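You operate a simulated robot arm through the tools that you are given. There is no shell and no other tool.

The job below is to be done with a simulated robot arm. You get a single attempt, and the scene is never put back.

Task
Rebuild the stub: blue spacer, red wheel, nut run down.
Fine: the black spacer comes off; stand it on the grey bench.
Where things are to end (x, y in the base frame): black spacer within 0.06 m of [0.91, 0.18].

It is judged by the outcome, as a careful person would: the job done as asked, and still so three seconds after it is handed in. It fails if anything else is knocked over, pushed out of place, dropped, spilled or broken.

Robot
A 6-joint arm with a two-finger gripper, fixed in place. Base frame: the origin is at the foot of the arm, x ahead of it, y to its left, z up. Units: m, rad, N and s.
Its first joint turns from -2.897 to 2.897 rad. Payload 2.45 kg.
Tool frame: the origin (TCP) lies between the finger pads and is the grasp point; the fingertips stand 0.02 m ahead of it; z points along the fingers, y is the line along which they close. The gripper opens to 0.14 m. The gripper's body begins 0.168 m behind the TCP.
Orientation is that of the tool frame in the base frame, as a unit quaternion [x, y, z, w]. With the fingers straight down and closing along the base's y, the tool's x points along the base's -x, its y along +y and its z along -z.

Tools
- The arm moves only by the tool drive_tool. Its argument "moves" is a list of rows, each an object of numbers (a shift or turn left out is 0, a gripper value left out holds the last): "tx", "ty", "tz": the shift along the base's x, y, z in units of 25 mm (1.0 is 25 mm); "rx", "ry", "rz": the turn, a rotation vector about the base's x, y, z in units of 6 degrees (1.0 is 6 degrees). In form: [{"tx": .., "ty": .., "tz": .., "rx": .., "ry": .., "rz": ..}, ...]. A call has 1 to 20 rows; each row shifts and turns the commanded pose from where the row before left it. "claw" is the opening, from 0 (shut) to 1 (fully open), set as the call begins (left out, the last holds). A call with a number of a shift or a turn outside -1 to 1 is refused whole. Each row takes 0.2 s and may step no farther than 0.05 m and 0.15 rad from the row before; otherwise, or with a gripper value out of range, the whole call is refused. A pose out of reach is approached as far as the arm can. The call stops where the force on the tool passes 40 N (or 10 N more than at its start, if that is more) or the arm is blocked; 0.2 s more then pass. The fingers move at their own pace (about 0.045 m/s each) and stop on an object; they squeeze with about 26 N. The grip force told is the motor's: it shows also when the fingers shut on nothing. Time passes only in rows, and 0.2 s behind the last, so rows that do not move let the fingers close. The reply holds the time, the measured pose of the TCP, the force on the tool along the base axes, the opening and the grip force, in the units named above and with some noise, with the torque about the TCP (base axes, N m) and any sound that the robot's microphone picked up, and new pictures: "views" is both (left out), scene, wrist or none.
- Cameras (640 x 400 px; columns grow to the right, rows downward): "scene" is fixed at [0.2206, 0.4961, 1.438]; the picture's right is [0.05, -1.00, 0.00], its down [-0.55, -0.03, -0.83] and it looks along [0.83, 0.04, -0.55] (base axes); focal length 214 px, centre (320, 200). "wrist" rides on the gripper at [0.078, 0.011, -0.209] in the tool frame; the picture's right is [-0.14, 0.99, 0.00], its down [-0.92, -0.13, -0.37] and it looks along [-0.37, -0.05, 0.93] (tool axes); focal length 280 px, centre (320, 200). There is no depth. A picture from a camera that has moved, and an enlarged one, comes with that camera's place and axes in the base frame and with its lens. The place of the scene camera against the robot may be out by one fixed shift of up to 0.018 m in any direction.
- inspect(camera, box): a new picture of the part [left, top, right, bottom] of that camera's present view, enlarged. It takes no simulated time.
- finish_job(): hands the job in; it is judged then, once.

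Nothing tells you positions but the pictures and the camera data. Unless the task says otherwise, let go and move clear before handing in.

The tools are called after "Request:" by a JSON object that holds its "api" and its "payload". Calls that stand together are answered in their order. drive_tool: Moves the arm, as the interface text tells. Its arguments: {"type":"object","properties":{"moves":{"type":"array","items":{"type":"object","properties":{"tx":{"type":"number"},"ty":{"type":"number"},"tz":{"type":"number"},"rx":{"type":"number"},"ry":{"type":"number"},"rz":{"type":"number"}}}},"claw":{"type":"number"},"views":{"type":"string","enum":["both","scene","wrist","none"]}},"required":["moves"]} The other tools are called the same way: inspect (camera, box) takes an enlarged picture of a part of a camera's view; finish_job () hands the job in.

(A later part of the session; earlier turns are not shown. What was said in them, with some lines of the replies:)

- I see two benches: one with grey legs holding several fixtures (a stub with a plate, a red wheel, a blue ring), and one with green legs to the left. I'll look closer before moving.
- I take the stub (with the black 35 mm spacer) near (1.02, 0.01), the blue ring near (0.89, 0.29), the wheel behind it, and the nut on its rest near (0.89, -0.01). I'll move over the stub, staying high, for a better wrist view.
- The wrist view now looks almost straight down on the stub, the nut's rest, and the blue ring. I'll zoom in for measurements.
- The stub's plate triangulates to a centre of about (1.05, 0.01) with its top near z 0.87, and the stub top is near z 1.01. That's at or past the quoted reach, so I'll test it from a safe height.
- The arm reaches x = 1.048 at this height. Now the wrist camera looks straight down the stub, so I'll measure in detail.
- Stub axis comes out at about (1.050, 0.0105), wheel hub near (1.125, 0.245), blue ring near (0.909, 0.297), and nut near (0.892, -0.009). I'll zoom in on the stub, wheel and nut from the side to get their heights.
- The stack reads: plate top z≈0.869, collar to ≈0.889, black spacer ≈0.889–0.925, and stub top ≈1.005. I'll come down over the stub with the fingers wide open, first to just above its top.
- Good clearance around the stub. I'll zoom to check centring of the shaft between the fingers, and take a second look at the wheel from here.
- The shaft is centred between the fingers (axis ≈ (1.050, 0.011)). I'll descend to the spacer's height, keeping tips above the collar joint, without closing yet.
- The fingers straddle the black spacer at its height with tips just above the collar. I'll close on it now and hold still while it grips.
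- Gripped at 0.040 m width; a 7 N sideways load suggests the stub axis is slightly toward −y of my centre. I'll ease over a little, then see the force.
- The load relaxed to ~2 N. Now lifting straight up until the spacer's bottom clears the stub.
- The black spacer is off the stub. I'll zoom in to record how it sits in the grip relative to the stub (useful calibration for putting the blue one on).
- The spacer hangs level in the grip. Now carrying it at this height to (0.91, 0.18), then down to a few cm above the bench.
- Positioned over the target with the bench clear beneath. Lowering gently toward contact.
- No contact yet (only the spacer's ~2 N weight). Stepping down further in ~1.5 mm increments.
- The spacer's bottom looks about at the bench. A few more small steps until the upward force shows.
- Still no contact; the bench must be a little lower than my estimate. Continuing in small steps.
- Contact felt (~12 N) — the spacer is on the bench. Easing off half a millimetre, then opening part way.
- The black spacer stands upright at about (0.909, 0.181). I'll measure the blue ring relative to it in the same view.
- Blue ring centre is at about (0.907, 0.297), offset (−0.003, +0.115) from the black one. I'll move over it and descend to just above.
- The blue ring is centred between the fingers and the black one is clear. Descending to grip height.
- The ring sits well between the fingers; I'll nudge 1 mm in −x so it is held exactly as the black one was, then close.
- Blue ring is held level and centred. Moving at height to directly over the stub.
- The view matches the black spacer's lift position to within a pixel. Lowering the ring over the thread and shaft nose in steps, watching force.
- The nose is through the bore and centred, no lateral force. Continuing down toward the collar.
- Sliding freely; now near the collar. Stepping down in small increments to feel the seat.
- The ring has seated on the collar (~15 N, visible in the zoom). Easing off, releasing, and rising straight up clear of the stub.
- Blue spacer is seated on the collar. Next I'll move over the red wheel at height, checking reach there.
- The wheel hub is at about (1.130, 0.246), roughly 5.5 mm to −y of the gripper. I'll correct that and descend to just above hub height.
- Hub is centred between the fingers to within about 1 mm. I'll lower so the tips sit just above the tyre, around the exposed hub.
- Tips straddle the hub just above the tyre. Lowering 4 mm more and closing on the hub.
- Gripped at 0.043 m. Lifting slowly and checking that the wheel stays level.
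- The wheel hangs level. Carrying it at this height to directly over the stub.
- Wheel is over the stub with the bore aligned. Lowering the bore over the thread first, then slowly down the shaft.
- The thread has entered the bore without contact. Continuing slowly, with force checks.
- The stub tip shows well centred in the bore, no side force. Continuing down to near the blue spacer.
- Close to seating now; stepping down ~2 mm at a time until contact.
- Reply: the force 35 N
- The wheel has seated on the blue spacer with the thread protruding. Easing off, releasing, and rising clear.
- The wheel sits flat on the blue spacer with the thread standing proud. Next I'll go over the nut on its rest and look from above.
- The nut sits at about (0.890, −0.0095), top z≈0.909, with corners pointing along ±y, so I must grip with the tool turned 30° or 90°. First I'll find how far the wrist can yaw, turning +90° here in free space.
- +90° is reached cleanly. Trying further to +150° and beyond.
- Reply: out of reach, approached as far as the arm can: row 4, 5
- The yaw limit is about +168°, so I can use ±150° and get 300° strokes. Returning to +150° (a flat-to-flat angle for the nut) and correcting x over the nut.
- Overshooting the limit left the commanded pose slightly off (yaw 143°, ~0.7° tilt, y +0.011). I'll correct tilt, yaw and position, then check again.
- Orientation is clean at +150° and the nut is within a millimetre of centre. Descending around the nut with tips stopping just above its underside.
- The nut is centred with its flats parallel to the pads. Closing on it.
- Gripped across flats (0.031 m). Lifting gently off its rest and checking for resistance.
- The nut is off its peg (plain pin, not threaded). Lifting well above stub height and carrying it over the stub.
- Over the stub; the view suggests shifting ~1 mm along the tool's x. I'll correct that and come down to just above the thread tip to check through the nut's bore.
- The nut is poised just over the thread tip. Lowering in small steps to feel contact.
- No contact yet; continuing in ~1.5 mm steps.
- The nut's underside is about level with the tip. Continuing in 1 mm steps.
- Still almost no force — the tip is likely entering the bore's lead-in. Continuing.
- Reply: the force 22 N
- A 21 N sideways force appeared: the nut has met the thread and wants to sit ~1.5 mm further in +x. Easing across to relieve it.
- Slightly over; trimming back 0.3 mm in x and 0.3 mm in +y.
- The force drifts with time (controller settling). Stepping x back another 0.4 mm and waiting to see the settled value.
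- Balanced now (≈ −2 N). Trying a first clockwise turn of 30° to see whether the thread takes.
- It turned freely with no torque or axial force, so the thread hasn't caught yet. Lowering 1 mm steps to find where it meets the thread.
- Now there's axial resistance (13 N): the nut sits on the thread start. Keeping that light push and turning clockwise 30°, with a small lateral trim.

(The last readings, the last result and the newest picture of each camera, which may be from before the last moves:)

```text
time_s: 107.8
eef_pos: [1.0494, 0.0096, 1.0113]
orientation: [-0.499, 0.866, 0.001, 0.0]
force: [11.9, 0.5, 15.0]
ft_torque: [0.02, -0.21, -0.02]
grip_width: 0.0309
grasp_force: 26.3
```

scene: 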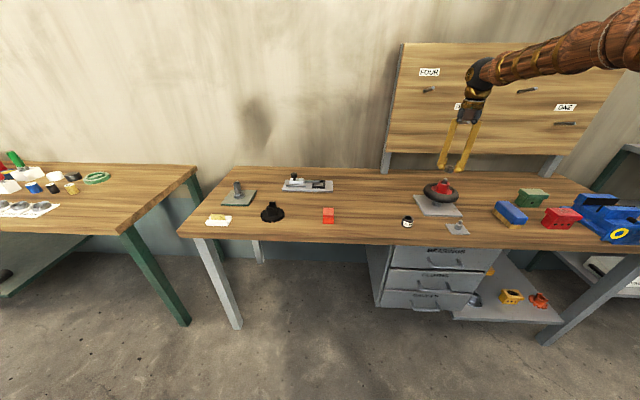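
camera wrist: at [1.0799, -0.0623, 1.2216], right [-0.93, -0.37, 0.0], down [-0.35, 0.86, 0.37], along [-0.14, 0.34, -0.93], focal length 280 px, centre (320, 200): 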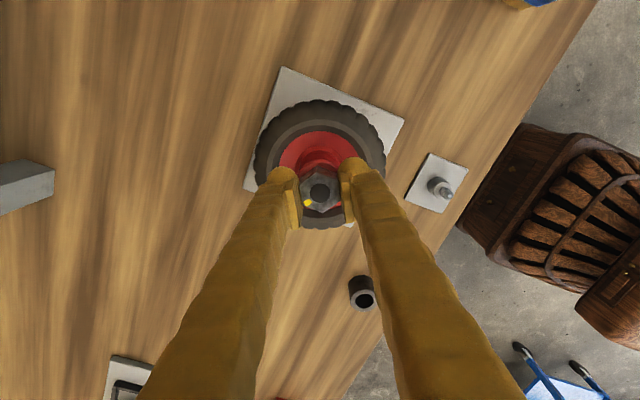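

Axial force stays ~15 N, so the lead hasn't caught yet; trimming x by +0.4 mm and continuing clockwise.

Request:
{"api": "drive_tool", "payload": {"moves": [{"tx": 0.012}, {}, {}], "views": "none"}}

Request:
{"api": "drive_tool", "payload": {"moves": [{"rz": -1}, {"rz": -1}, {"rz": -1}, {"rz": -1}, {"rz": -1}, {}], "views": "none"}}

Request:
{"api": "drive_tool", "payload": {"moves": [{"rz": -1}, {"rz": -1}, {"rz": -1}, {"rz": -1}, {"rz": -1}, {}], "views": "both"}}

Request:
{"api": "inspect", "payload": {"camera": "scene", "box": [420, 150, 470, 200]}}

Request:
{"api": "inspect", "payload": {"camera": "wrist", "box": [280, 140, 360, 220]}}

```text
time_s: 108.6
eef_pos: [1.0508, 0.0117, 1.0119]
orientation: [-0.499, 0.867, 0.002, -0.001]
force: [4.2, -1.9, 13.4]
ft_torque: [-0.02, -0.08, 0.0]
grip_width: 0.031
grasp_force: 25.8
```

```text
time_s: 110.0
eef_pos: [1.0498, 0.0105, 1.011]
orientation: [-0.258, 0.966, 0.0, 0.0]
force: [-0.5, 2.7, 1.9]
ft_torque: [0.05, -0.02, -0.01]
grip_width: 0.0309
grasp_force: 26.0
```

```text
time_s: 111.4
eef_pos: [1.0503, 0.01, 1.0124]
orientation: [0.001, 1.0, 0.0, 0.0]
force: [-11.7, -0.8, 0.5]
ft_torque: [-0.01, 0.24, 0.01]
grip_width: 0.0308
grasp_force: 26.4
camera wrist: at [0.972, 0.0217, 1.2197], right [0.14, 0.99, 0.0], down [0.92, -0.13, 0.37], along [0.36, -0.05, -0.93], focal length 280 px, centre (320, 200)
```

scene: 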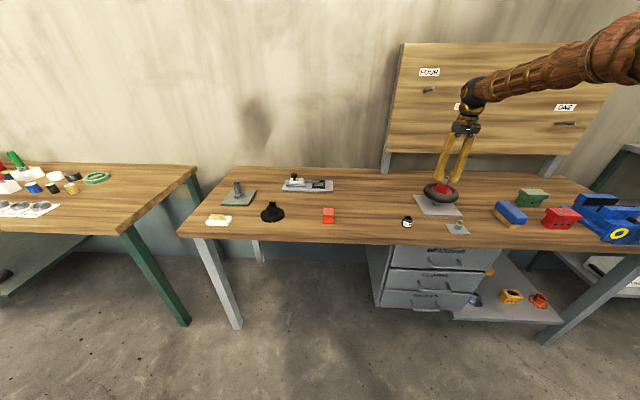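
wrist: 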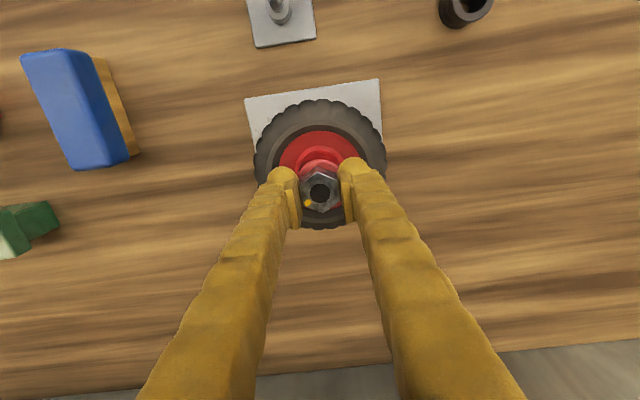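

```text
8.00 times, centred on (445, 175) of scene
camera zoom: at [0.2206, 0.4961, 1.438], right [0.05, -1.0, 0.0], down [-0.55, -0.03, -0.83], along [0.83, 0.04, -0.55], focal length 1716 px, centre (-680, 400)
```

zoom: 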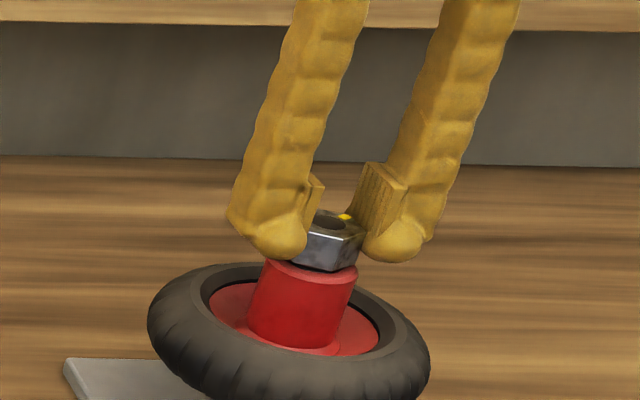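

```text
5.00 times, centred on (320, 180) of wrist
camera zoom: at [0.972, 0.0217, 1.2197], right [0.14, 0.99, 0.0], down [0.92, -0.13, 0.37], along [0.36, -0.05, -0.93], focal length 1402 px, centre (320, 300)
```

zoom: 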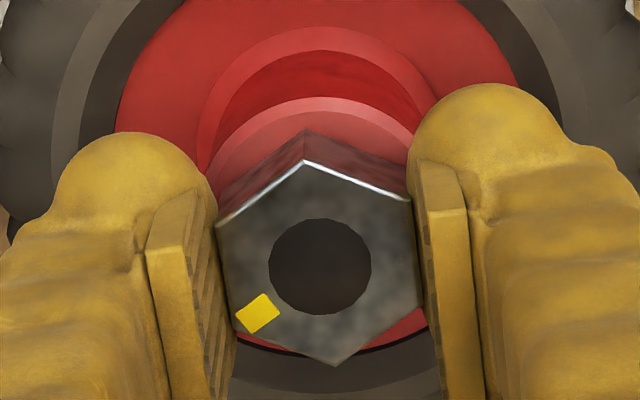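

The axial force dropped from 13 N to ~0 over the last 60°, so the thread has caught and is drawing down. Continuing clockwise with a small downward feed and a lateral trim.

Request:
{"api": "drive_tool", "payload": {"moves": [{"tx": -0.01, "rz": -1, "tz": -0.004}, {"rz": -1, "tz": -0.004}, {"rz": -1, "tz": -0.004}, {"rz": -1, "tz": -0.004}, {"rz": -1, "tz": -0.004}, {}], "views": "none"}}

Request:
{"api": "drive_tool", "payload": {"moves": [{"rz": -1, "tz": -0.004}, {"rz": -1, "tz": -0.004}, {"rz": -1, "tz": -0.004}, {"rz": -1, "tz": -0.004}, {"rz": -1, "tz": -0.004}, {}], "views": "none"}}

```text
time_s: 112.8
eef_pos: [1.0499, 0.0099, 1.0108]
orientation: [0.26, 0.966, 0.001, 0.0]
force: [-3.7, 0.2, -0.3]
ft_torque: [0.02, 0.07, 0.0]
grip_width: 0.0306
grasp_force: 25.7
```

```text
time_s: 114.2
eef_pos: [1.0503, 0.011, 1.0104]
orientation: [0.501, 0.865, 0.0, 0.0]
force: [0.6, 1.7, -0.5]
ft_torque: [0.03, -0.06, 0.01]
grip_width: 0.031
grasp_force: 26.2
```

No axial load at 0.5 mm per 30°. I'll test engagement by pressing down 0.5 mm without turning.

Request:
{"api": "drive_tool", "payload": {"moves": [{"tz": -0.02}, {}, {}], "views": "none"}}

Request:
{"api": "drive_tool", "payload": {"moves": [{"tz": -0.02}, {}, {}], "views": "none"}}

```text
time_s: 115.0
eef_pos: [1.0497, 0.009, 1.0099]
orientation: [0.501, 0.866, 0.001, 0.001]
force: [-1.7, 5.2, 1.1]
ft_torque: [0.1, 0.02, -0.01]
grip_width: 0.031
grasp_force: 26.2
```

```text
time_s: 115.8
eef_pos: [1.0496, 0.0105, 1.0097]
orientation: [0.501, 0.865, 0.0, 0.0]
force: [0.8, 3.7, 10.2]
ft_torque: [0.04, 0.04, -0.02]
grip_width: 0.0305
grasp_force: 25.9
```

Pressing gives 10 N at a depth 2 mm below the first contact, so the thread is truly drawing it down (a coarse pitch). Turning 30° more without feed to measure the pitch.

Request:
{"api": "drive_tool", "payload": {"moves": [{"rz": -1}, {"rz": -1}, {"rz": -1}, {"rz": -1}, {"rz": -1}, {}], "views": "none"}}

Request:
{"api": "drive_tool", "payload": {"moves": [{"tz": -0.02}, {}, {}], "views": "none"}}

Request:
{"api": "drive_tool", "payload": {"moves": [{"tz": -0.02}, {}, {}], "views": "none"}}

```text
time_s: 117.2
eef_pos: [1.0495, 0.0104, 1.0089]
orientation: [0.708, 0.706, 0.0, 0.001]
force: [1.7, 0.7, 8.0]
ft_torque: [0.01, -0.02, -0.01]
grip_width: 0.0307
grasp_force: 26.1
```

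```text
time_s: 118.0
eef_pos: [1.05, 0.0101, 1.0089]
orientation: [0.708, 0.706, 0.001, 0.001]
force: [-0.6, 3.7, 12.6]
ft_torque: [0.04, 0.04, 0.02]
grip_width: 0.0306
grasp_force: 26.1
```

```text
time_s: 118.8
eef_pos: [1.0501, 0.0083, 1.0099]
orientation: [0.708, 0.706, 0.0, 0.001]
force: [-1.2, 2.4, 17.3]
ft_torque: [0.08, 0.02, -0.02]
grip_width: 0.031
grasp_force: 25.3
```

Relief of ~0.25 mm per 30° suggests a pitch of a few mm per turn. Continuing the stroke to −150°.

Request:
{"api": "drive_tool", "payload": {"moves": [{"rz": -1}, {"rz": -1}, {"rz": -1}, {"rz": -1}, {"rz": -1}, {}], "views": "none"}}

Request:
{"api": "drive_tool", "payload": {"moves": [{"rz": -1}, {"rz": -1}, {"rz": -1}, {"rz": -1}, {"rz": -1}, {}], "views": "both"}}

Request:
{"api": "inspect", "payload": {"camera": "scene", "box": [420, 150, 470, 200]}}

Request:
{"api": "inspect", "payload": {"camera": "wrist", "box": [280, 140, 360, 220]}}

```text
time_s: 120.2
eef_pos: [1.0501, 0.0108, 1.0083]
orientation: [0.867, 0.498, 0.001, 0.001]
force: [-3.6, -5.6, 13.8]
ft_torque: [-0.12, 0.08, -0.04]
grip_width: 0.0308
grasp_force: 25.9
```

```text
time_s: 121.6
eef_pos: [1.0493, 0.0097, 1.0083]
orientation: [0.966, 0.258, 0.001, 0.0]
force: [0.4, -7.0, 8.8]
ft_torque: [-0.11, 0.0, 0.02]
grip_width: 0.0306
grasp_force: 26.3
camera wrist: at [1.123, 0.0406, 1.2164], right [0.37, -0.93, 0.0], down [-0.86, -0.35, 0.37], along [-0.34, -0.14, -0.93], focal length 280 px, centre (320, 200)
```

scene: 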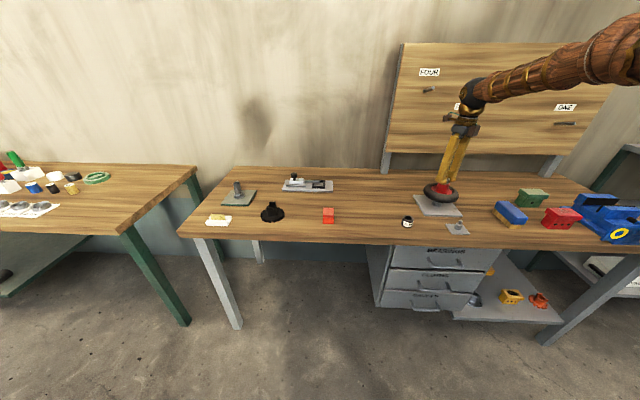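
wrist: 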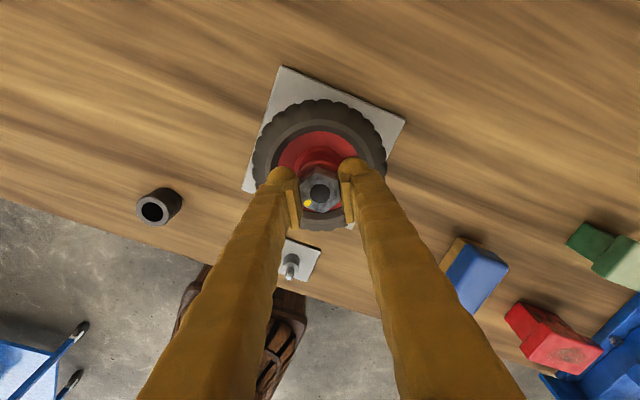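

```text
8.00 times, centred on (445, 175) of scene
camera zoom: at [0.2206, 0.4961, 1.438], right [0.05, -1.0, 0.0], down [-0.55, -0.03, -0.83], along [0.83, 0.04, -0.55], focal length 1716 px, centre (-680, 400)
```

zoom: 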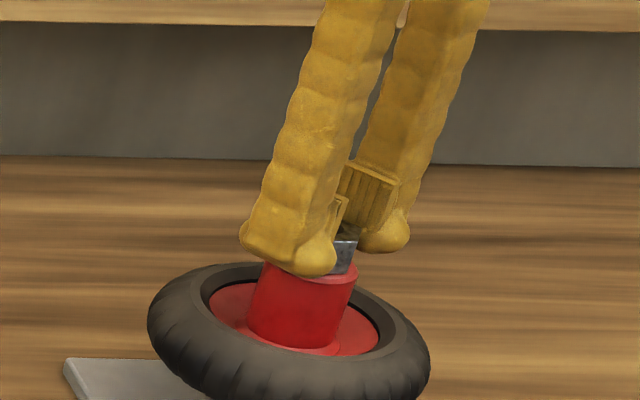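

```text
5.00 times, centred on (320, 180) of wrist
camera zoom: at [1.123, 0.0406, 1.2164], right [0.37, -0.93, 0.0], down [-0.86, -0.35, 0.37], along [-0.34, -0.14, -0.93], focal length 1402 px, centre (320, 300)
```

zoom: 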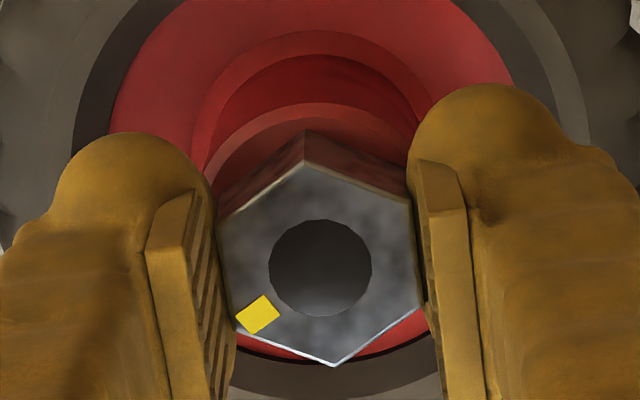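

The nut is now threaded and visibly lower, moving with the gripper. I'll release, check, and rotate back to +150° for the next stroke.

Request:
{"api": "drive_tool", "payload": {"moves": [{"tz": 0.03}, {}, {}, {}], "claw": 0.4, "views": "wrist"}}

Request:
{"api": "inspect", "payload": {"camera": "wrist", "box": [280, 140, 360, 220]}}

Request:
{"api": "inspect", "payload": {"camera": "scene", "box": [420, 150, 470, 200]}}

```text
time_s: 122.6
eef_pos: [1.0495, 0.0112, 1.0086]
orientation: [0.966, 0.258, 0.0, 0.0]
force: [0.0, -0.1, 0.8]
ft_torque: [-0.01, -0.01, -0.01]
grip_width: 0.056
grasp_force: 0.0
camera wrist: at [1.1229, 0.0407, 1.2172], right [0.38, -0.93, 0.0], down [-0.86, -0.35, 0.37], along [-0.34, -0.14, -0.93], focal length 280 px, centre (320, 200)
```

wrist: 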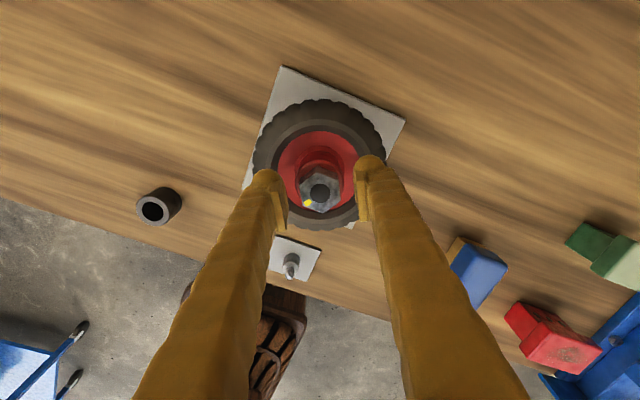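

```text
5.00 times, centred on (320, 180) of wrist
camera zoom: at [1.1229, 0.0407, 1.2172], right [0.38, -0.93, 0.0], down [-0.86, -0.35, 0.37], along [-0.34, -0.14, -0.93], focal length 1402 px, centre (320, 300)
```

zoom: 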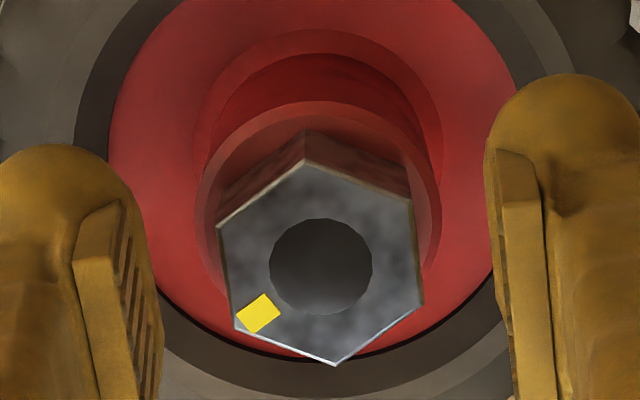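

```text
8.00 times, centred on (445, 175) of scene
camera zoom: at [0.2206, 0.4961, 1.438], right [0.05, -1.0, 0.0], down [-0.55, -0.03, -0.83], along [0.83, 0.04, -0.55], focal length 1716 px, centre (-680, 400)
```

zoom: 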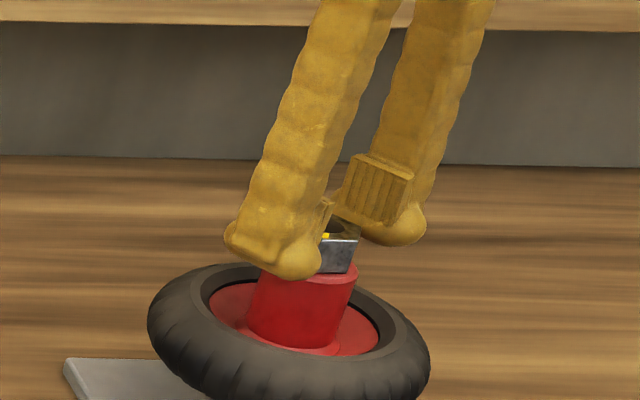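

Nut holds its place on the thread. Rotating the open gripper back +300° to +150°.

Request:
{"api": "drive_tool", "payload": {"moves": [{"rz": 1}, {"rz": 1}, {"rz": 1}, {"rz": 1}, {"rz": 1}, {"rz": 1}, {"rz": 1}, {"rz": 1}, {"rz": 1}, {"rz": 1}, {"rz": 1}, {"rz": 1}, {"rz": 1}, {"rz": 1}, {"rz": 1}, {"rz": 1}, {"rz": 1}, {"rz": 1}, {"rz": 1}, {"rz": 1}], "views": "none"}}

Request:
{"api": "drive_tool", "payload": {"moves": [{"rz": 1}, {"rz": 1}, {"rz": 1}, {"rz": 1}, {"rz": 1}, {"rz": 1}, {"rz": 1}, {"rz": 1}, {"rz": 1}, {"rz": 1}, {"rz": 1}, {"rz": 1}, {"rz": 1}, {"rz": 1}, {"rz": 1}, {"rz": 1}, {"rz": 1}, {"rz": 1}, {"rz": 1}, {"rz": 1}], "views": "none"}}

Request:
{"api": "drive_tool", "payload": {"moves": [{"rz": 1}, {"rz": 1}, {"rz": 1}, {"rz": 1}, {"rz": 1}, {"rz": 1}, {"rz": 1}, {"rz": 1}, {"rz": 1}, {"rz": 1}, {}], "views": "wrist"}}

Request:
{"api": "inspect", "payload": {"camera": "wrist", "box": [280, 140, 360, 220]}}

```text
time_s: 126.8
eef_pos: [1.0504, 0.0116, 1.0081]
orientation: [0.259, 0.966, 0.0, -0.001]
force: [-0.3, -0.4, 0.1]
ft_torque: [-0.02, 0.0, -0.02]
grip_width: 0.0558
grasp_force: 0.0
```

```text
time_s: 131.0
eef_pos: [1.0501, 0.0108, 1.0086]
orientation: [-0.707, 0.708, 0.0, -0.001]
force: [0.0, 0.0, -0.3]
ft_torque: [-0.03, -0.02, 0.0]
grip_width: 0.0561
grasp_force: 0.0
```

```text
time_s: 133.4
eef_pos: [1.0496, 0.0097, 1.0087]
orientation: [0.966, -0.259, 0.0, 0.001]
force: [0.0, 0.7, -0.1]
ft_torque: [-0.01, -0.02, 0.01]
grip_width: 0.0561
grasp_force: 0.0
camera wrist: at [1.1124, -0.0376, 1.2175], right [-0.61, -0.79, 0.0], down [-0.73, 0.57, 0.37], along [-0.29, 0.23, -0.93], focal length 280 px, centre (320, 200)
```

wrist: 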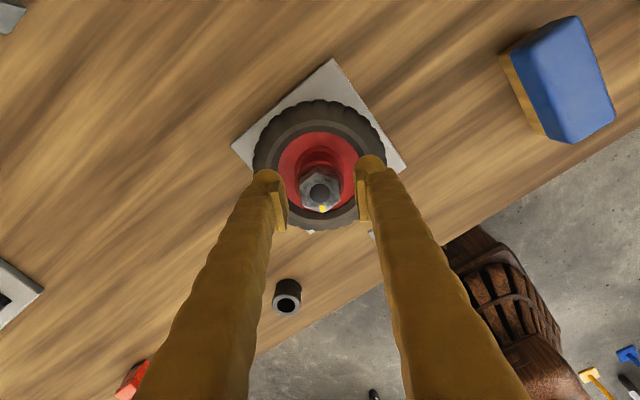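

```text
5.00 times, centred on (320, 180) of wrist
camera zoom: at [1.1124, -0.0376, 1.2175], right [-0.61, -0.79, 0.0], down [-0.73, 0.57, 0.37], along [-0.29, 0.23, -0.93], focal length 1402 px, centre (320, 300)
```

zoom: 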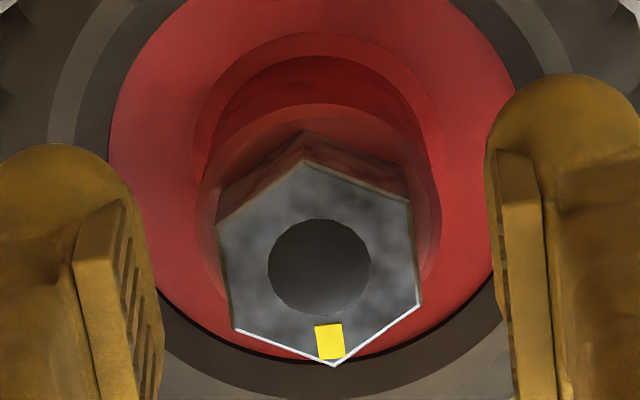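

Flats line up with the pads again. Re-gripping and turning the next stroke with a matched downward feed.

Request:
{"api": "drive_tool", "payload": {"moves": [{}, {}, {}, {}], "claw": 0.1, "views": "none"}}

Request:
{"api": "drive_tool", "payload": {"moves": [{"rz": -1, "tz": -0.01}, {"rz": -1, "tz": -0.01}, {"rz": -1, "tz": -0.006}, {"rz": -1, "tz": -0.003}, {"rz": -1, "tz": -0.003}, {"rz": -1, "tz": -0.003}, {"rz": -1, "tz": -0.003}, {"rz": -1, "tz": -0.003}, {"rz": -1, "tz": -0.003}, {"rz": -1, "tz": -0.003}, {}], "views": "none"}}

```text
time_s: 134.4
eef_pos: [1.0487, 0.0098, 1.0093]
orientation: [0.966, -0.259, 0.0, 0.001]
force: [1.6, 2.1, -0.2]
ft_torque: [0.04, -0.03, 0.02]
grip_width: 0.0309
grasp_force: 26.1
```

```text
time_s: 136.8
eef_pos: [1.0503, 0.0098, 1.0075]
orientation: [-0.707, 0.707, 0.001, 0.0]
force: [1.4, 4.3, 4.4]
ft_torque: [0.07, 0.0, -0.07]
grip_width: 0.031
grasp_force: 26.0
```

Smooth: small torque, slight push. Continuing another 120° with the same feed.

Request:
{"api": "drive_tool", "payload": {"moves": [{"rz": -1, "tz": -0.0033}, {"rz": -1, "tz": -0.0033}, {"rz": -1, "tz": -0.0033}, {"rz": -1, "tz": -0.0033}, {"rz": -1, "tz": -0.0033}, {"rz": -1, "tz": -0.0033}, {"rz": -1, "tz": -0.0033}, {"rz": -1, "tz": -0.0033}, {"rz": -1, "tz": -0.0033}, {"rz": -1, "tz": -0.0033}, {}], "views": "none"}}

Request:
{"api": "drive_tool", "payload": {"moves": [{"rz": -1, "tz": -0.0033}, {"rz": -1, "tz": -0.0033}, {"rz": -1, "tz": -0.0033}, {"rz": -1, "tz": -0.0033}, {"rz": -1, "tz": -0.0033}, {"rz": -1, "tz": -0.0033}, {"rz": -1, "tz": -0.0033}, {"rz": -1, "tz": -0.0033}, {"rz": -1, "tz": -0.0033}, {"rz": -1, "tz": -0.0033}, {}], "views": "none"}}

```text
time_s: 139.2
eef_pos: [1.0502, 0.0112, 1.0067]
orientation: [-0.258, 0.966, 0.0, 0.0]
force: [-4.5, 0.7, 3.7]
ft_torque: [0.03, 0.09, 0.01]
grip_width: 0.0311
grasp_force: 25.5
```

```text
time_s: 141.6
eef_pos: [1.05, 0.0098, 1.0065]
orientation: [0.26, 0.966, 0.001, 0.0]
force: [0.6, -2.3, 0.5]
ft_torque: [-0.02, 0.02, 0.0]
grip_width: 0.0309
grasp_force: 26.0
```

Feed still leaves no push, so the pitch is a bit larger (≈5–6 mm/turn). Continuing with a slightly greater feed to −150°.

Request:
{"api": "drive_tool", "payload": {"moves": [{"rz": -1, "tz": -0.004}, {"rz": -1, "tz": -0.004}, {"rz": -1, "tz": -0.004}, {"rz": -1, "tz": -0.004}, {"rz": -1, "tz": -0.004}, {"rz": -1, "tz": -0.004}, {"rz": -1, "tz": -0.004}, {"rz": -1, "tz": -0.004}, {"rz": -1, "tz": -0.004}, {"rz": -1, "tz": -0.004}, {}], "views": "none"}}

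Request:
{"api": "drive_tool", "payload": {"moves": [{"rz": -1, "tz": -0.004}, {"rz": -1, "tz": -0.004}, {"rz": -1, "tz": -0.004}, {"rz": -1, "tz": -0.004}, {"rz": -1, "tz": -0.004}, {"rz": -1, "tz": -0.004}, {"rz": -1, "tz": -0.004}, {"rz": -1, "tz": -0.004}, {"rz": -1, "tz": -0.004}, {"rz": -1, "tz": -0.004}, {}], "views": "wrist"}}

Request:
{"api": "inspect", "payload": {"camera": "wrist", "box": [280, 140, 360, 220]}}

Request:
{"api": "inspect", "payload": {"camera": "scene", "box": [420, 150, 470, 200]}}

```text
time_s: 144.0
eef_pos: [1.0508, 0.0101, 1.0046]
orientation: [0.708, 0.706, 0.0, 0.001]
force: [0.0, -0.8, -0.5]
ft_torque: [0.0, 0.0, 0.0]
grip_width: 0.0311
grasp_force: 25.8
```

```text
time_s: 146.4
eef_pos: [1.0494, 0.0104, 1.0036]
orientation: [0.966, 0.259, 0.0, 0.001]
force: [-3.5, -1.9, 2.4]
ft_torque: [-0.02, 0.08, 0.03]
grip_width: 0.0312
grasp_force: 26.3
camera wrist: at [1.1232, 0.0406, 1.2123], right [0.37, -0.93, 0.0], down [-0.86, -0.35, 0.37], along [-0.34, -0.14, -0.93], focal length 280 px, centre (320, 200)
```

wrist: 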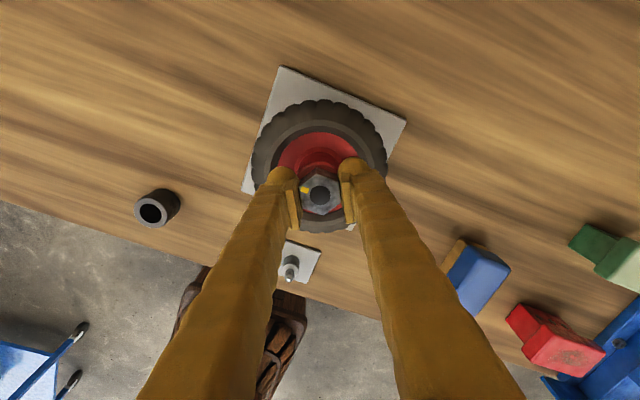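

```text
5.00 times, centred on (320, 180) of wrist
camera zoom: at [1.1232, 0.0406, 1.2123], right [0.37, -0.93, 0.0], down [-0.86, -0.35, 0.37], along [-0.34, -0.14, -0.93], focal length 1402 px, centre (320, 300)
```

zoom: 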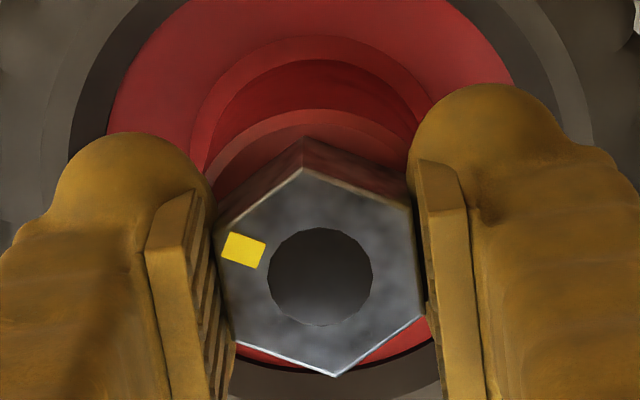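

```text
8.00 times, centred on (445, 175) of scene
camera zoom: at [0.2206, 0.4961, 1.438], right [0.05, -1.0, 0.0], down [-0.55, -0.03, -0.83], along [0.83, 0.04, -0.55], focal length 1716 px, centre (-680, 400)
```

zoom: 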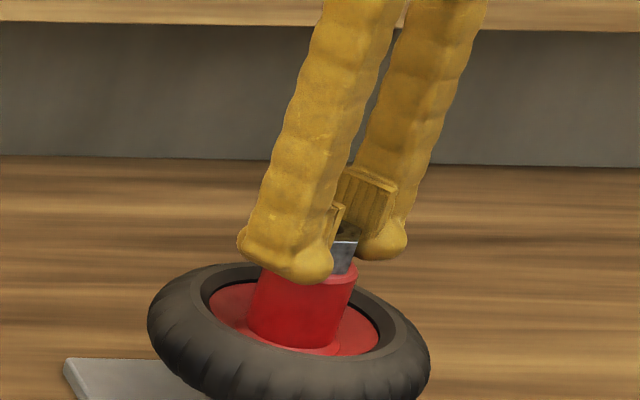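

The yellow mark shows the nut did not follow this stroke: the jaws appear to have slipped round it and slid ~3 mm lower on it. The nut may already be seated or tight. I'll open, rise clear and look properly.

Request:
{"api": "drive_tool", "payload": {"moves": [{"tz": 0.04}, {}, {}, {}], "claw": 0.4, "views": "none"}}

Request:
{"api": "drive_tool", "payload": {"moves": [{"tz": 0.4}, {"tz": 0.8}, {"tz": 1}, {"tz": 1}, {}]}}

Request:
{"api": "inspect", "payload": {"camera": "scene", "box": [420, 160, 470, 210]}}

Request:
{"api": "inspect", "payload": {"camera": "wrist", "box": [270, 120, 370, 220]}}

```text
time_s: 147.4
eef_pos: [1.0506, 0.0118, 1.0045]
orientation: [0.966, 0.258, 0.001, 0.001]
force: [-0.5, -0.2, -1.3]
ft_torque: [0.0, 0.03, 0.0]
grip_width: 0.0561
grasp_force: 0.1
```

```text
time_s: 148.6
eef_pos: [1.0502, 0.0088, 1.0854]
orientation: [0.966, 0.258, 0.0, 0.001]
force: [0.0, -0.6, -0.2]
ft_torque: [-0.02, 0.0, 0.0]
grip_width: 0.0562
grasp_force: 0.1
camera wrist: at [1.1235, 0.04, 1.2938], right [0.38, -0.93, 0.0], down [-0.86, -0.35, 0.37], along [-0.34, -0.14, -0.93], focal length 280 px, centre (320, 200)
```

scene: 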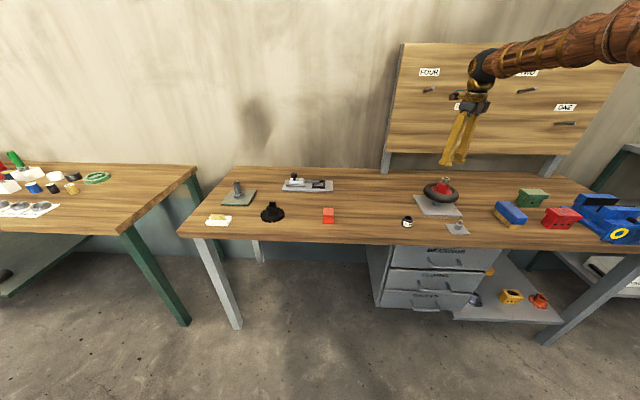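
wrist: 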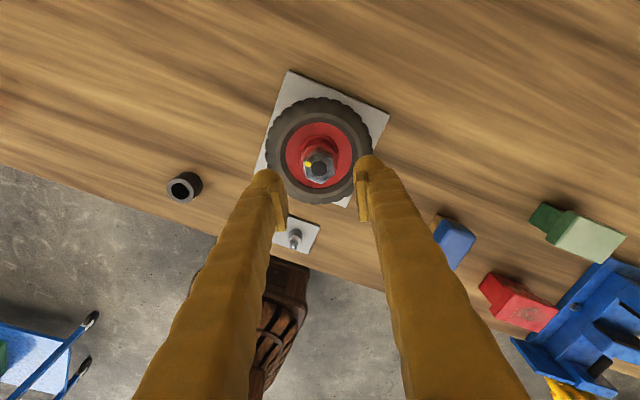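

```text
8.00 times, centred on (445, 185) of scene
camera zoom: at [0.2206, 0.4961, 1.438], right [0.05, -1.0, 0.0], down [-0.55, -0.03, -0.83], along [0.83, 0.04, -0.55], focal length 1716 px, centre (-680, 320)
```

zoom: 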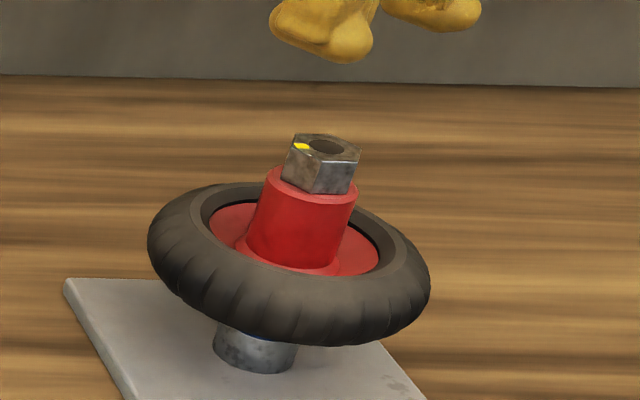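

```text
4.00 times, centred on (320, 170) of wrist
camera zoom: at [1.1235, 0.04, 1.2938], right [0.38, -0.93, 0.0], down [-0.86, -0.35, 0.37], along [-0.34, -0.14, -0.93], focal length 1122 px, centre (320, 320)
```

zoom: 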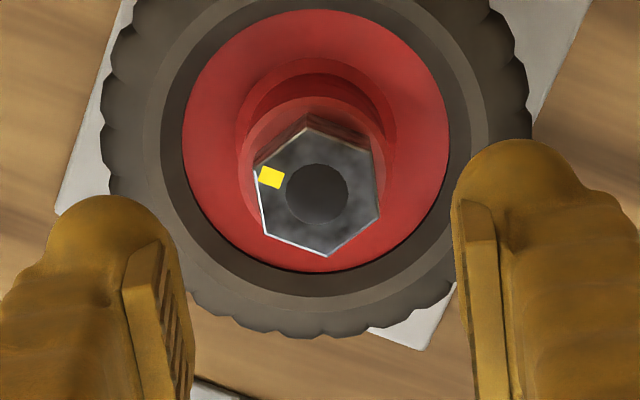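

The nut is on the thread, level, with its underside at or near the hub face. Zooming in to see whether there's still a gap.

Request:
{"api": "inspect", "payload": {"camera": "scene", "box": [433, 172, 455, 194]}}

Request:
{"api": "inspect", "payload": {"camera": "wrist", "box": [295, 140, 345, 190]}}

```text
16.00 times, centred on (444, 183) of scene
camera zoom: at [0.2206, 0.4961, 1.438], right [0.05, -1.0, 0.0], down [-0.55, -0.03, -0.83], along [0.83, 0.04, -0.55], focal length 3432 px, centre (-1664, 472)
```

zoom: 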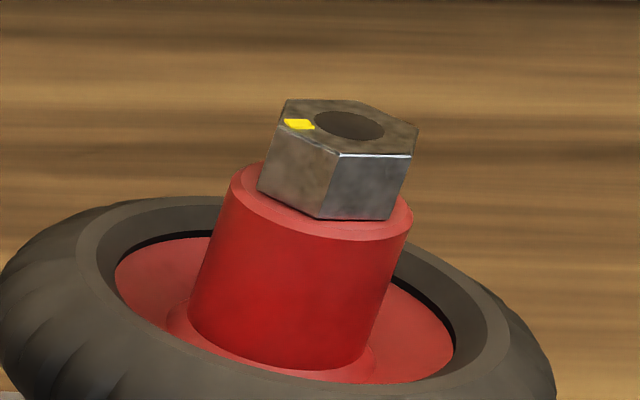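

```text
8.00 times, centred on (320, 165) of wrist
camera zoom: at [1.1235, 0.04, 1.2938], right [0.38, -0.93, 0.0], down [-0.86, -0.35, 0.37], along [-0.34, -0.14, -0.93], focal length 2243 px, centre (320, 480)
```

zoom: 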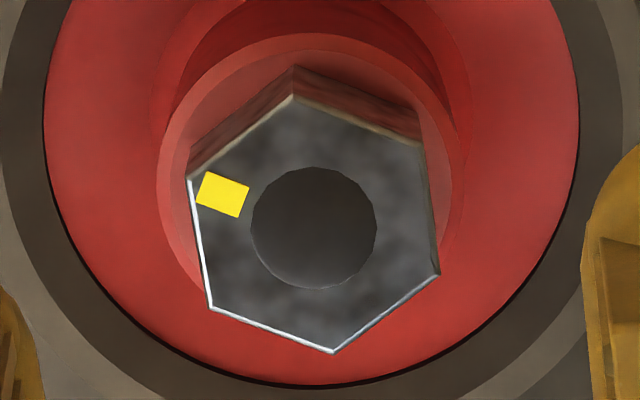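

At 16× the nut's underside meets the red hub face — it seated about 60° into that stroke, and the jaws then slipped over the flats. I'll verify tightness: re-grip at a middle yaw and turn in small steps watching torque.

Request:
{"api": "drive_tool", "payload": {"moves": [{"rz": 1}, {"rz": 1}, {"rz": 1}, {"rz": 1}, {"rz": 1}, {"rz": 1}, {"rz": 1}, {"rz": 1}, {"rz": 1}, {"rz": 1}, {"rz": 1}, {"rz": 1}, {"rz": 1}, {"rz": 1}, {"rz": 1}, {"rz": 1}, {"rz": 1}, {"rz": 1}, {"rz": 1}, {"rz": 1}], "views": "wrist"}}

Request:
{"api": "inspect", "payload": {"camera": "wrist", "box": [280, 130, 360, 210]}}

```text
time_s: 152.8
eef_pos: [1.0501, 0.0099, 1.0839]
orientation: [0.259, 0.966, 0.0, 0.0]
force: [0.5, -0.2, -0.4]
ft_torque: [0.01, -0.01, 0.02]
grip_width: 0.0559
grasp_force: 0.1
camera wrist: at [0.9873, 0.0593, 1.2932], right [0.61, 0.79, 0.0], down [0.73, -0.57, 0.37], along [0.29, -0.23, -0.93], focal length 280 px, centre (320, 200)
```

wrist: 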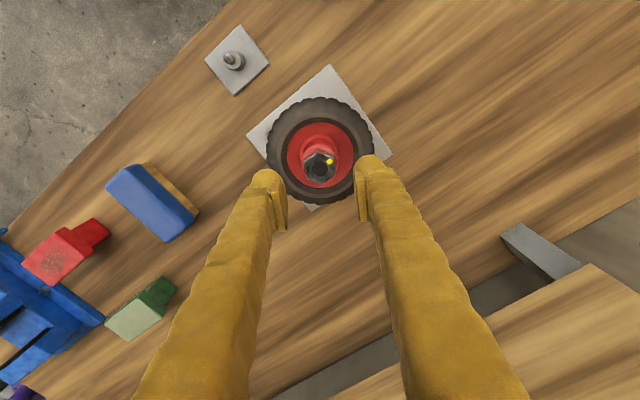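

```text
5.00 times, centred on (320, 170) of wrist
camera zoom: at [0.9873, 0.0593, 1.2932], right [0.61, 0.79, 0.0], down [0.73, -0.57, 0.37], along [0.29, -0.23, -0.93], focal length 1402 px, centre (320, 350)
```

zoom: 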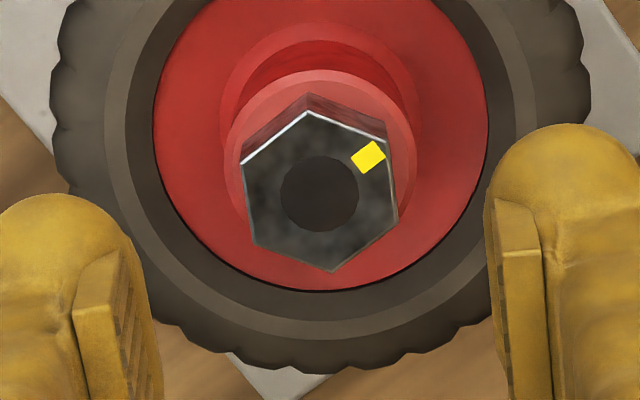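

Aligned at −30°. Descending over the nut and gripping.

Request:
{"api": "drive_tool", "payload": {"moves": [{"tz": -0.8}, {"tz": -0.8}, {"tz": -0.8}, {"tz": -0.4}, {"tz": -0.2}, {}], "views": "none"}}

Request:
{"api": "drive_tool", "payload": {"moves": [{}, {}, {}, {}], "claw": 0.1, "views": "wrist"}}

Request:
{"api": "inspect", "payload": {"camera": "wrist", "box": [280, 140, 360, 220]}}

Request:
{"api": "drive_tool", "payload": {"moves": [{"rz": -1}, {}], "views": "none"}}

Request:
{"api": "drive_tool", "payload": {"moves": [{"rz": -1}, {}], "views": "none"}}

```text
time_s: 154.2
eef_pos: [1.0505, 0.0109, 1.01]
orientation: [0.26, 0.966, 0.001, 0.0]
force: [-0.3, 0.2, -0.1]
ft_torque: [0.03, -0.04, 0.03]
grip_width: 0.0561
grasp_force: 0.0
```

```text
time_s: 155.2
eef_pos: [1.0492, 0.011, 1.0105]
orientation: [0.26, 0.966, 0.001, 0.0]
force: [-2.2, -2.1, -0.3]
ft_torque: [-0.02, -0.01, -0.03]
grip_width: 0.0309
grasp_force: 26.3
camera wrist: at [0.9877, 0.0592, 1.2184], right [0.62, 0.79, 0.0], down [0.73, -0.57, 0.37], along [0.29, -0.23, -0.93], focal length 280 px, centre (320, 200)
```

wrist: 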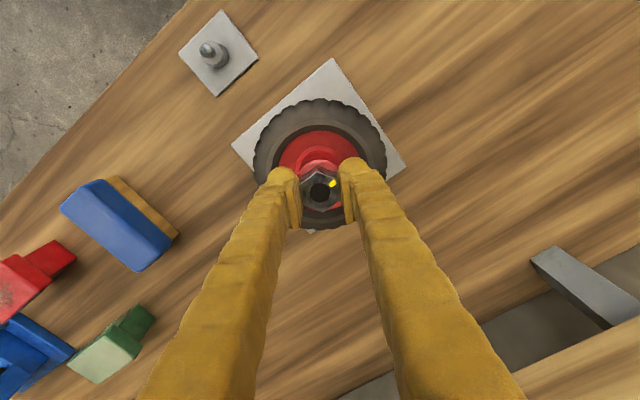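

```text
5.00 times, centred on (320, 180) of wrist
camera zoom: at [0.9877, 0.0592, 1.2184], right [0.62, 0.79, 0.0], down [0.73, -0.57, 0.37], along [0.29, -0.23, -0.93], focal length 1402 px, centre (320, 300)
```

zoom: 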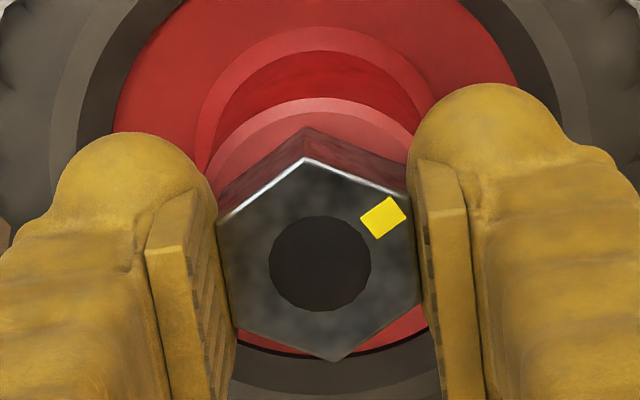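

```text
time_s: 155.8
eef_pos: [1.0509, 0.0103, 1.0092]
orientation: [0.31, 0.951, 0.0, 0.001]
force: [-1.5, -5.7, -0.2]
ft_torque: [-0.1, -0.01, 0.7]
grip_width: 0.0322
grasp_force: 26.4
```

```text
time_s: 156.4
eef_pos: [1.0494, 0.0098, 1.0099]
orientation: [0.36, 0.933, 0.001, 0.001]
force: [-3.5, -5.0, 0.2]
ft_torque: [-0.04, 0.05, 0.59]
grip_width: 0.0336
grasp_force: 25.7
```

Turning now meets 0.6–0.7 N·m and the jaws begin to cam open — the nut is tight. I'll release, rise clear and measure the nut/hub joint at high zoom to be sure it's seated rather than jammed short.

Request:
{"api": "drive_tool", "payload": {"moves": [{}, {}, {}], "claw": 0.4, "views": "none"}}

Request:
{"api": "drive_tool", "payload": {"moves": [{"tz": 0.4}, {"tz": 0.8}, {"tz": 1}, {"tz": 1}, {"tz": 0.8}, {}], "views": "wrist"}}

Request:
{"api": "inspect", "payload": {"camera": "scene", "box": [436, 174, 452, 190]}}

Request:
{"api": "inspect", "payload": {"camera": "scene", "box": [438, 181, 449, 188]}}

Request:
{"api": "inspect", "payload": {"camera": "wrist", "box": [295, 135, 345, 185]}}

```text
time_s: 157.2
eef_pos: [1.0493, 0.0117, 1.0095]
orientation: [0.359, 0.933, 0.001, 0.001]
force: [0.2, 0.3, -0.3]
ft_torque: [0.03, -0.04, -0.02]
grip_width: 0.056
grasp_force: 0.1
```

```text
time_s: 158.6
eef_pos: [1.0495, 0.0097, 1.1123]
orientation: [0.359, 0.933, 0.001, 0.0]
force: [-0.1, -0.5, 0.1]
ft_torque: [-0.02, -0.02, 0.02]
grip_width: 0.056
grasp_force: 0.0
camera wrist: at [0.9985, 0.0707, 1.3195], right [0.77, 0.64, 0.0], down [0.6, -0.71, 0.37], along [0.24, -0.28, -0.93], focal length 280 px, centre (320, 200)
```

wrist: 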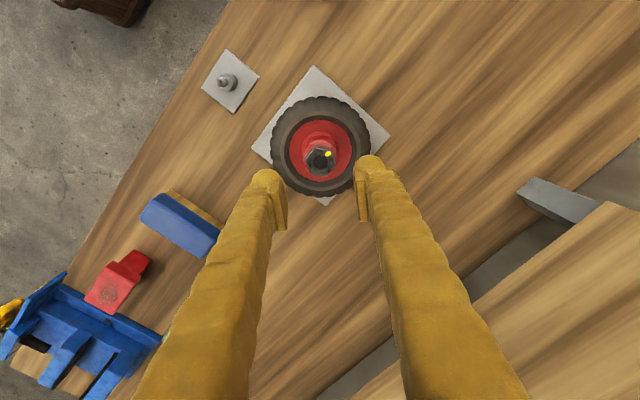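

```text
16.00 times, centred on (444, 182) of scene
camera zoom: at [0.2206, 0.4961, 1.438], right [0.05, -1.0, 0.0], down [-0.55, -0.03, -0.83], along [0.83, 0.04, -0.55], focal length 3432 px, centre (-1664, 488)
```

zoom: 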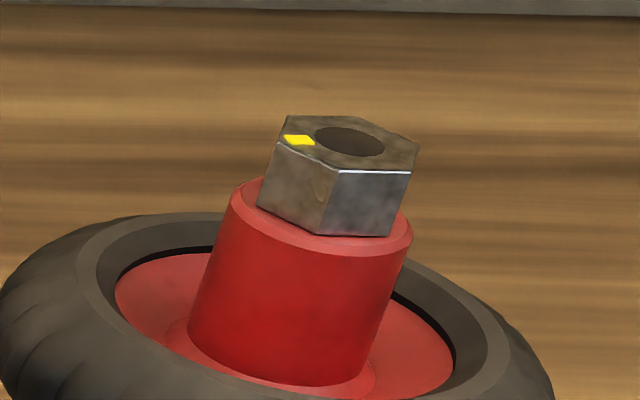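

```text
16.00 times, centred on (444, 184) of scene
camera zoom: at [0.2206, 0.4961, 1.438], right [0.05, -1.0, 0.0], down [-0.55, -0.03, -0.83], along [0.83, 0.04, -0.55], focal length 3432 px, centre (-1656, 448)
```

zoom: 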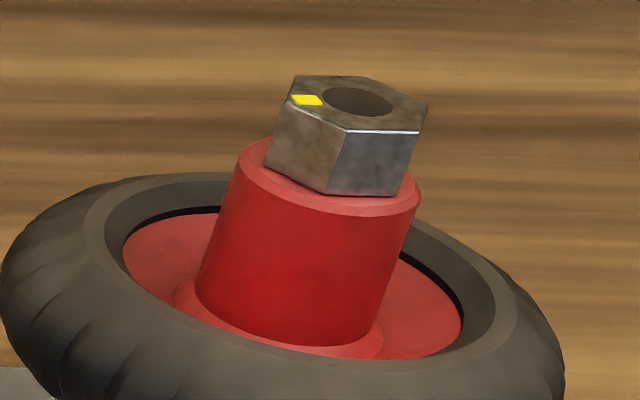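

```text
8.00 times, centred on (320, 160) of wrist
camera zoom: at [0.9985, 0.0707, 1.3195], right [0.77, 0.64, 0.0], down [0.6, -0.71, 0.37], along [0.24, -0.28, -0.93], focal length 2243 px, centre (320, 520)
```

zoom: 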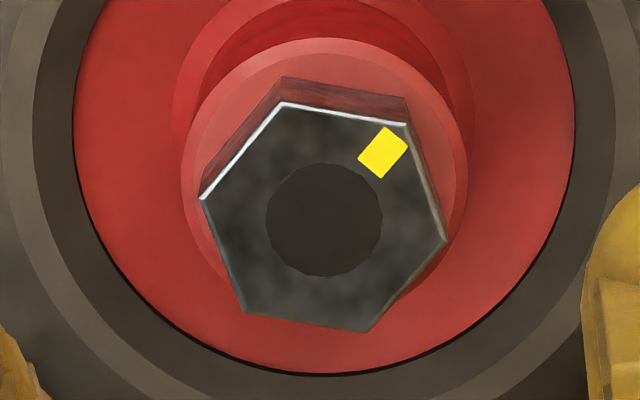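

Geometry at 16× puts the nut's underside on the hub's top face (gap within ~0.4 mm measuring error), and it resists 0.7 N·m, so it is run down and seated. Moving the arm up and back, then a final look over everything.

Request:
{"api": "drive_tool", "payload": {"moves": [{"tz": 1}, {"tz": 1}, {"tz": 1}, {"tx": -0.8, "tz": 0.4}, {"tx": -1}, {"tx": -1}, {"tx": -1}, {"tx": -1}, {"tx": -1}, {"tx": -1}, {"tx": -1}, {"tx": -0.5}, {}]}}

Request:
{"api": "inspect", "payload": {"camera": "scene", "box": [360, 160, 500, 245]}}

Request:
{"api": "inspect", "payload": {"camera": "scene", "box": [190, 160, 350, 260]}}

Request:
{"api": "inspect", "payload": {"camera": "scene", "box": [480, 160, 640, 260]}}

```text
time_s: 161.4
eef_pos: [0.8409, 0.0101, 1.1943]
orientation: [0.359, 0.934, 0.001, 0.001]
force: [-0.4, 0.2, 0.2]
ft_torque: [0.0, 0.0, 0.02]
grip_width: 0.0559
grasp_force: 0.1
camera wrist: at [0.7909, 0.0712, 1.4033], right [0.77, 0.64, 0.0], down [0.6, -0.71, 0.37], along [0.24, -0.28, -0.93], focal length 280 px, centre (320, 200)
```

scene: 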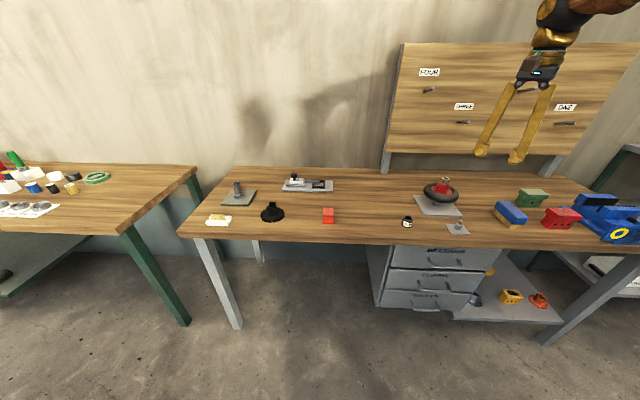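
wrist: 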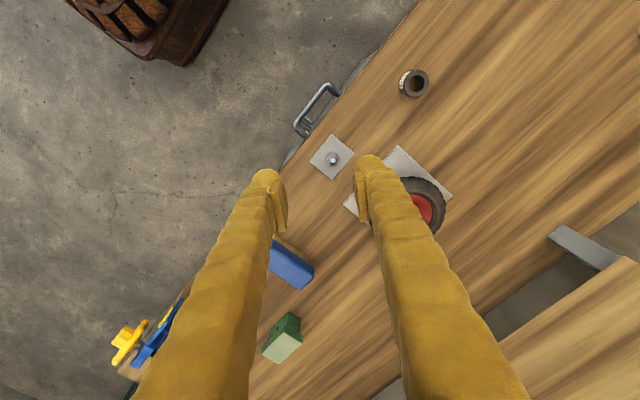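

```text
4.57 times, centred on (430, 202) of scene
camera zoom: at [0.2206, 0.4961, 1.438], right [0.05, -1.0, 0.0], down [-0.55, -0.03, -0.83], along [0.83, 0.04, -0.55], focal length 980 px, centre (-183, 189)
```

zoom: 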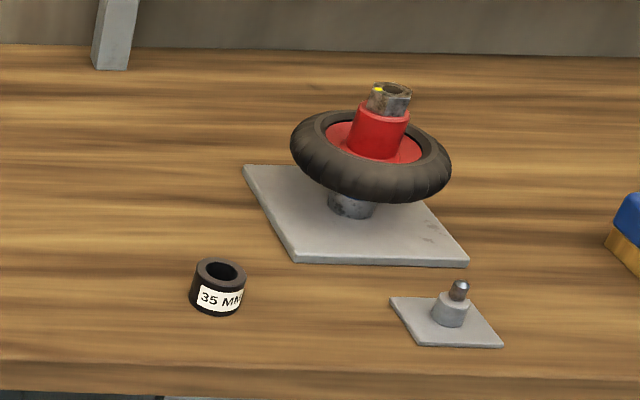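

```text
4.00 times, centred on (270, 210) of scene
camera zoom: at [0.2206, 0.4961, 1.438], right [0.05, -1.0, 0.0], down [-0.55, -0.03, -0.83], along [0.83, 0.04, -0.55], focal length 858 px, centre (520, 160)
```

zoom: 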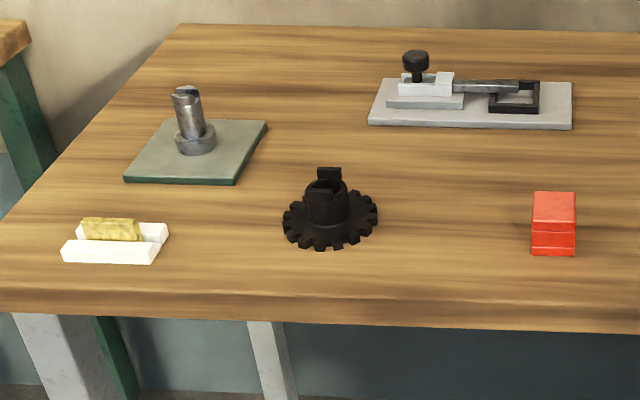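

```text
4.00 times, centred on (560, 210) of scene
camera zoom: at [0.2206, 0.4961, 1.438], right [0.05, -1.0, 0.0], down [-0.55, -0.03, -0.83], along [0.83, 0.04, -0.55], focal length 858 px, centre (-640, 160)
```

zoom: 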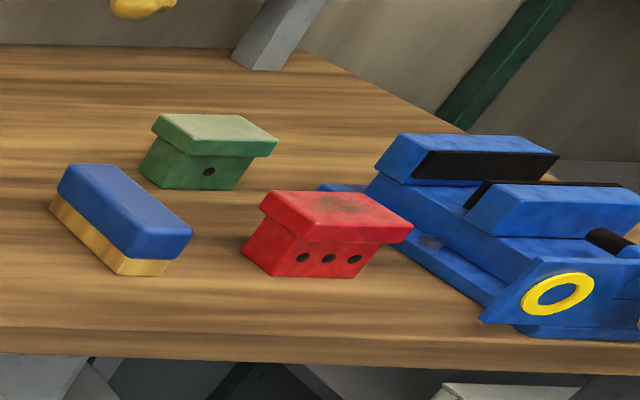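

The stub now carries the blue spacer, the red wheel and the nut seated tight on the hub. The black spacer stands upright at about (0.91, 0.18) on the grey bench, nothing else has moved, and the arm is clear. Handing in.

Request:
{"api": "finish_job", "payload": {}}

```text
The job is handed in.
```

The stub is rebuilt and handed in: the blue spacer sits on the collar, the red wheel sits flat on the spacer, and the nut is run down against the wheel's hub.

- **Nut:** it resists further turning at about 0.7 N·m. In close-up pictures its underside meets the hub face to within about half a millimetre, which is as finely as I could measure. On the second turning stroke the gripper slipped round the nut after it had seated. I saw no harm to the nut, and it stayed level.
- **Black spacer:** it stands upright on the grey bench at about (0.909, 0.181), well inside the 0.06 m allowance.
- **Everything else:** the final pictures show the other items on the grey bench where they started. The nut's rest is now empty, and the arm is open and clear of the work.
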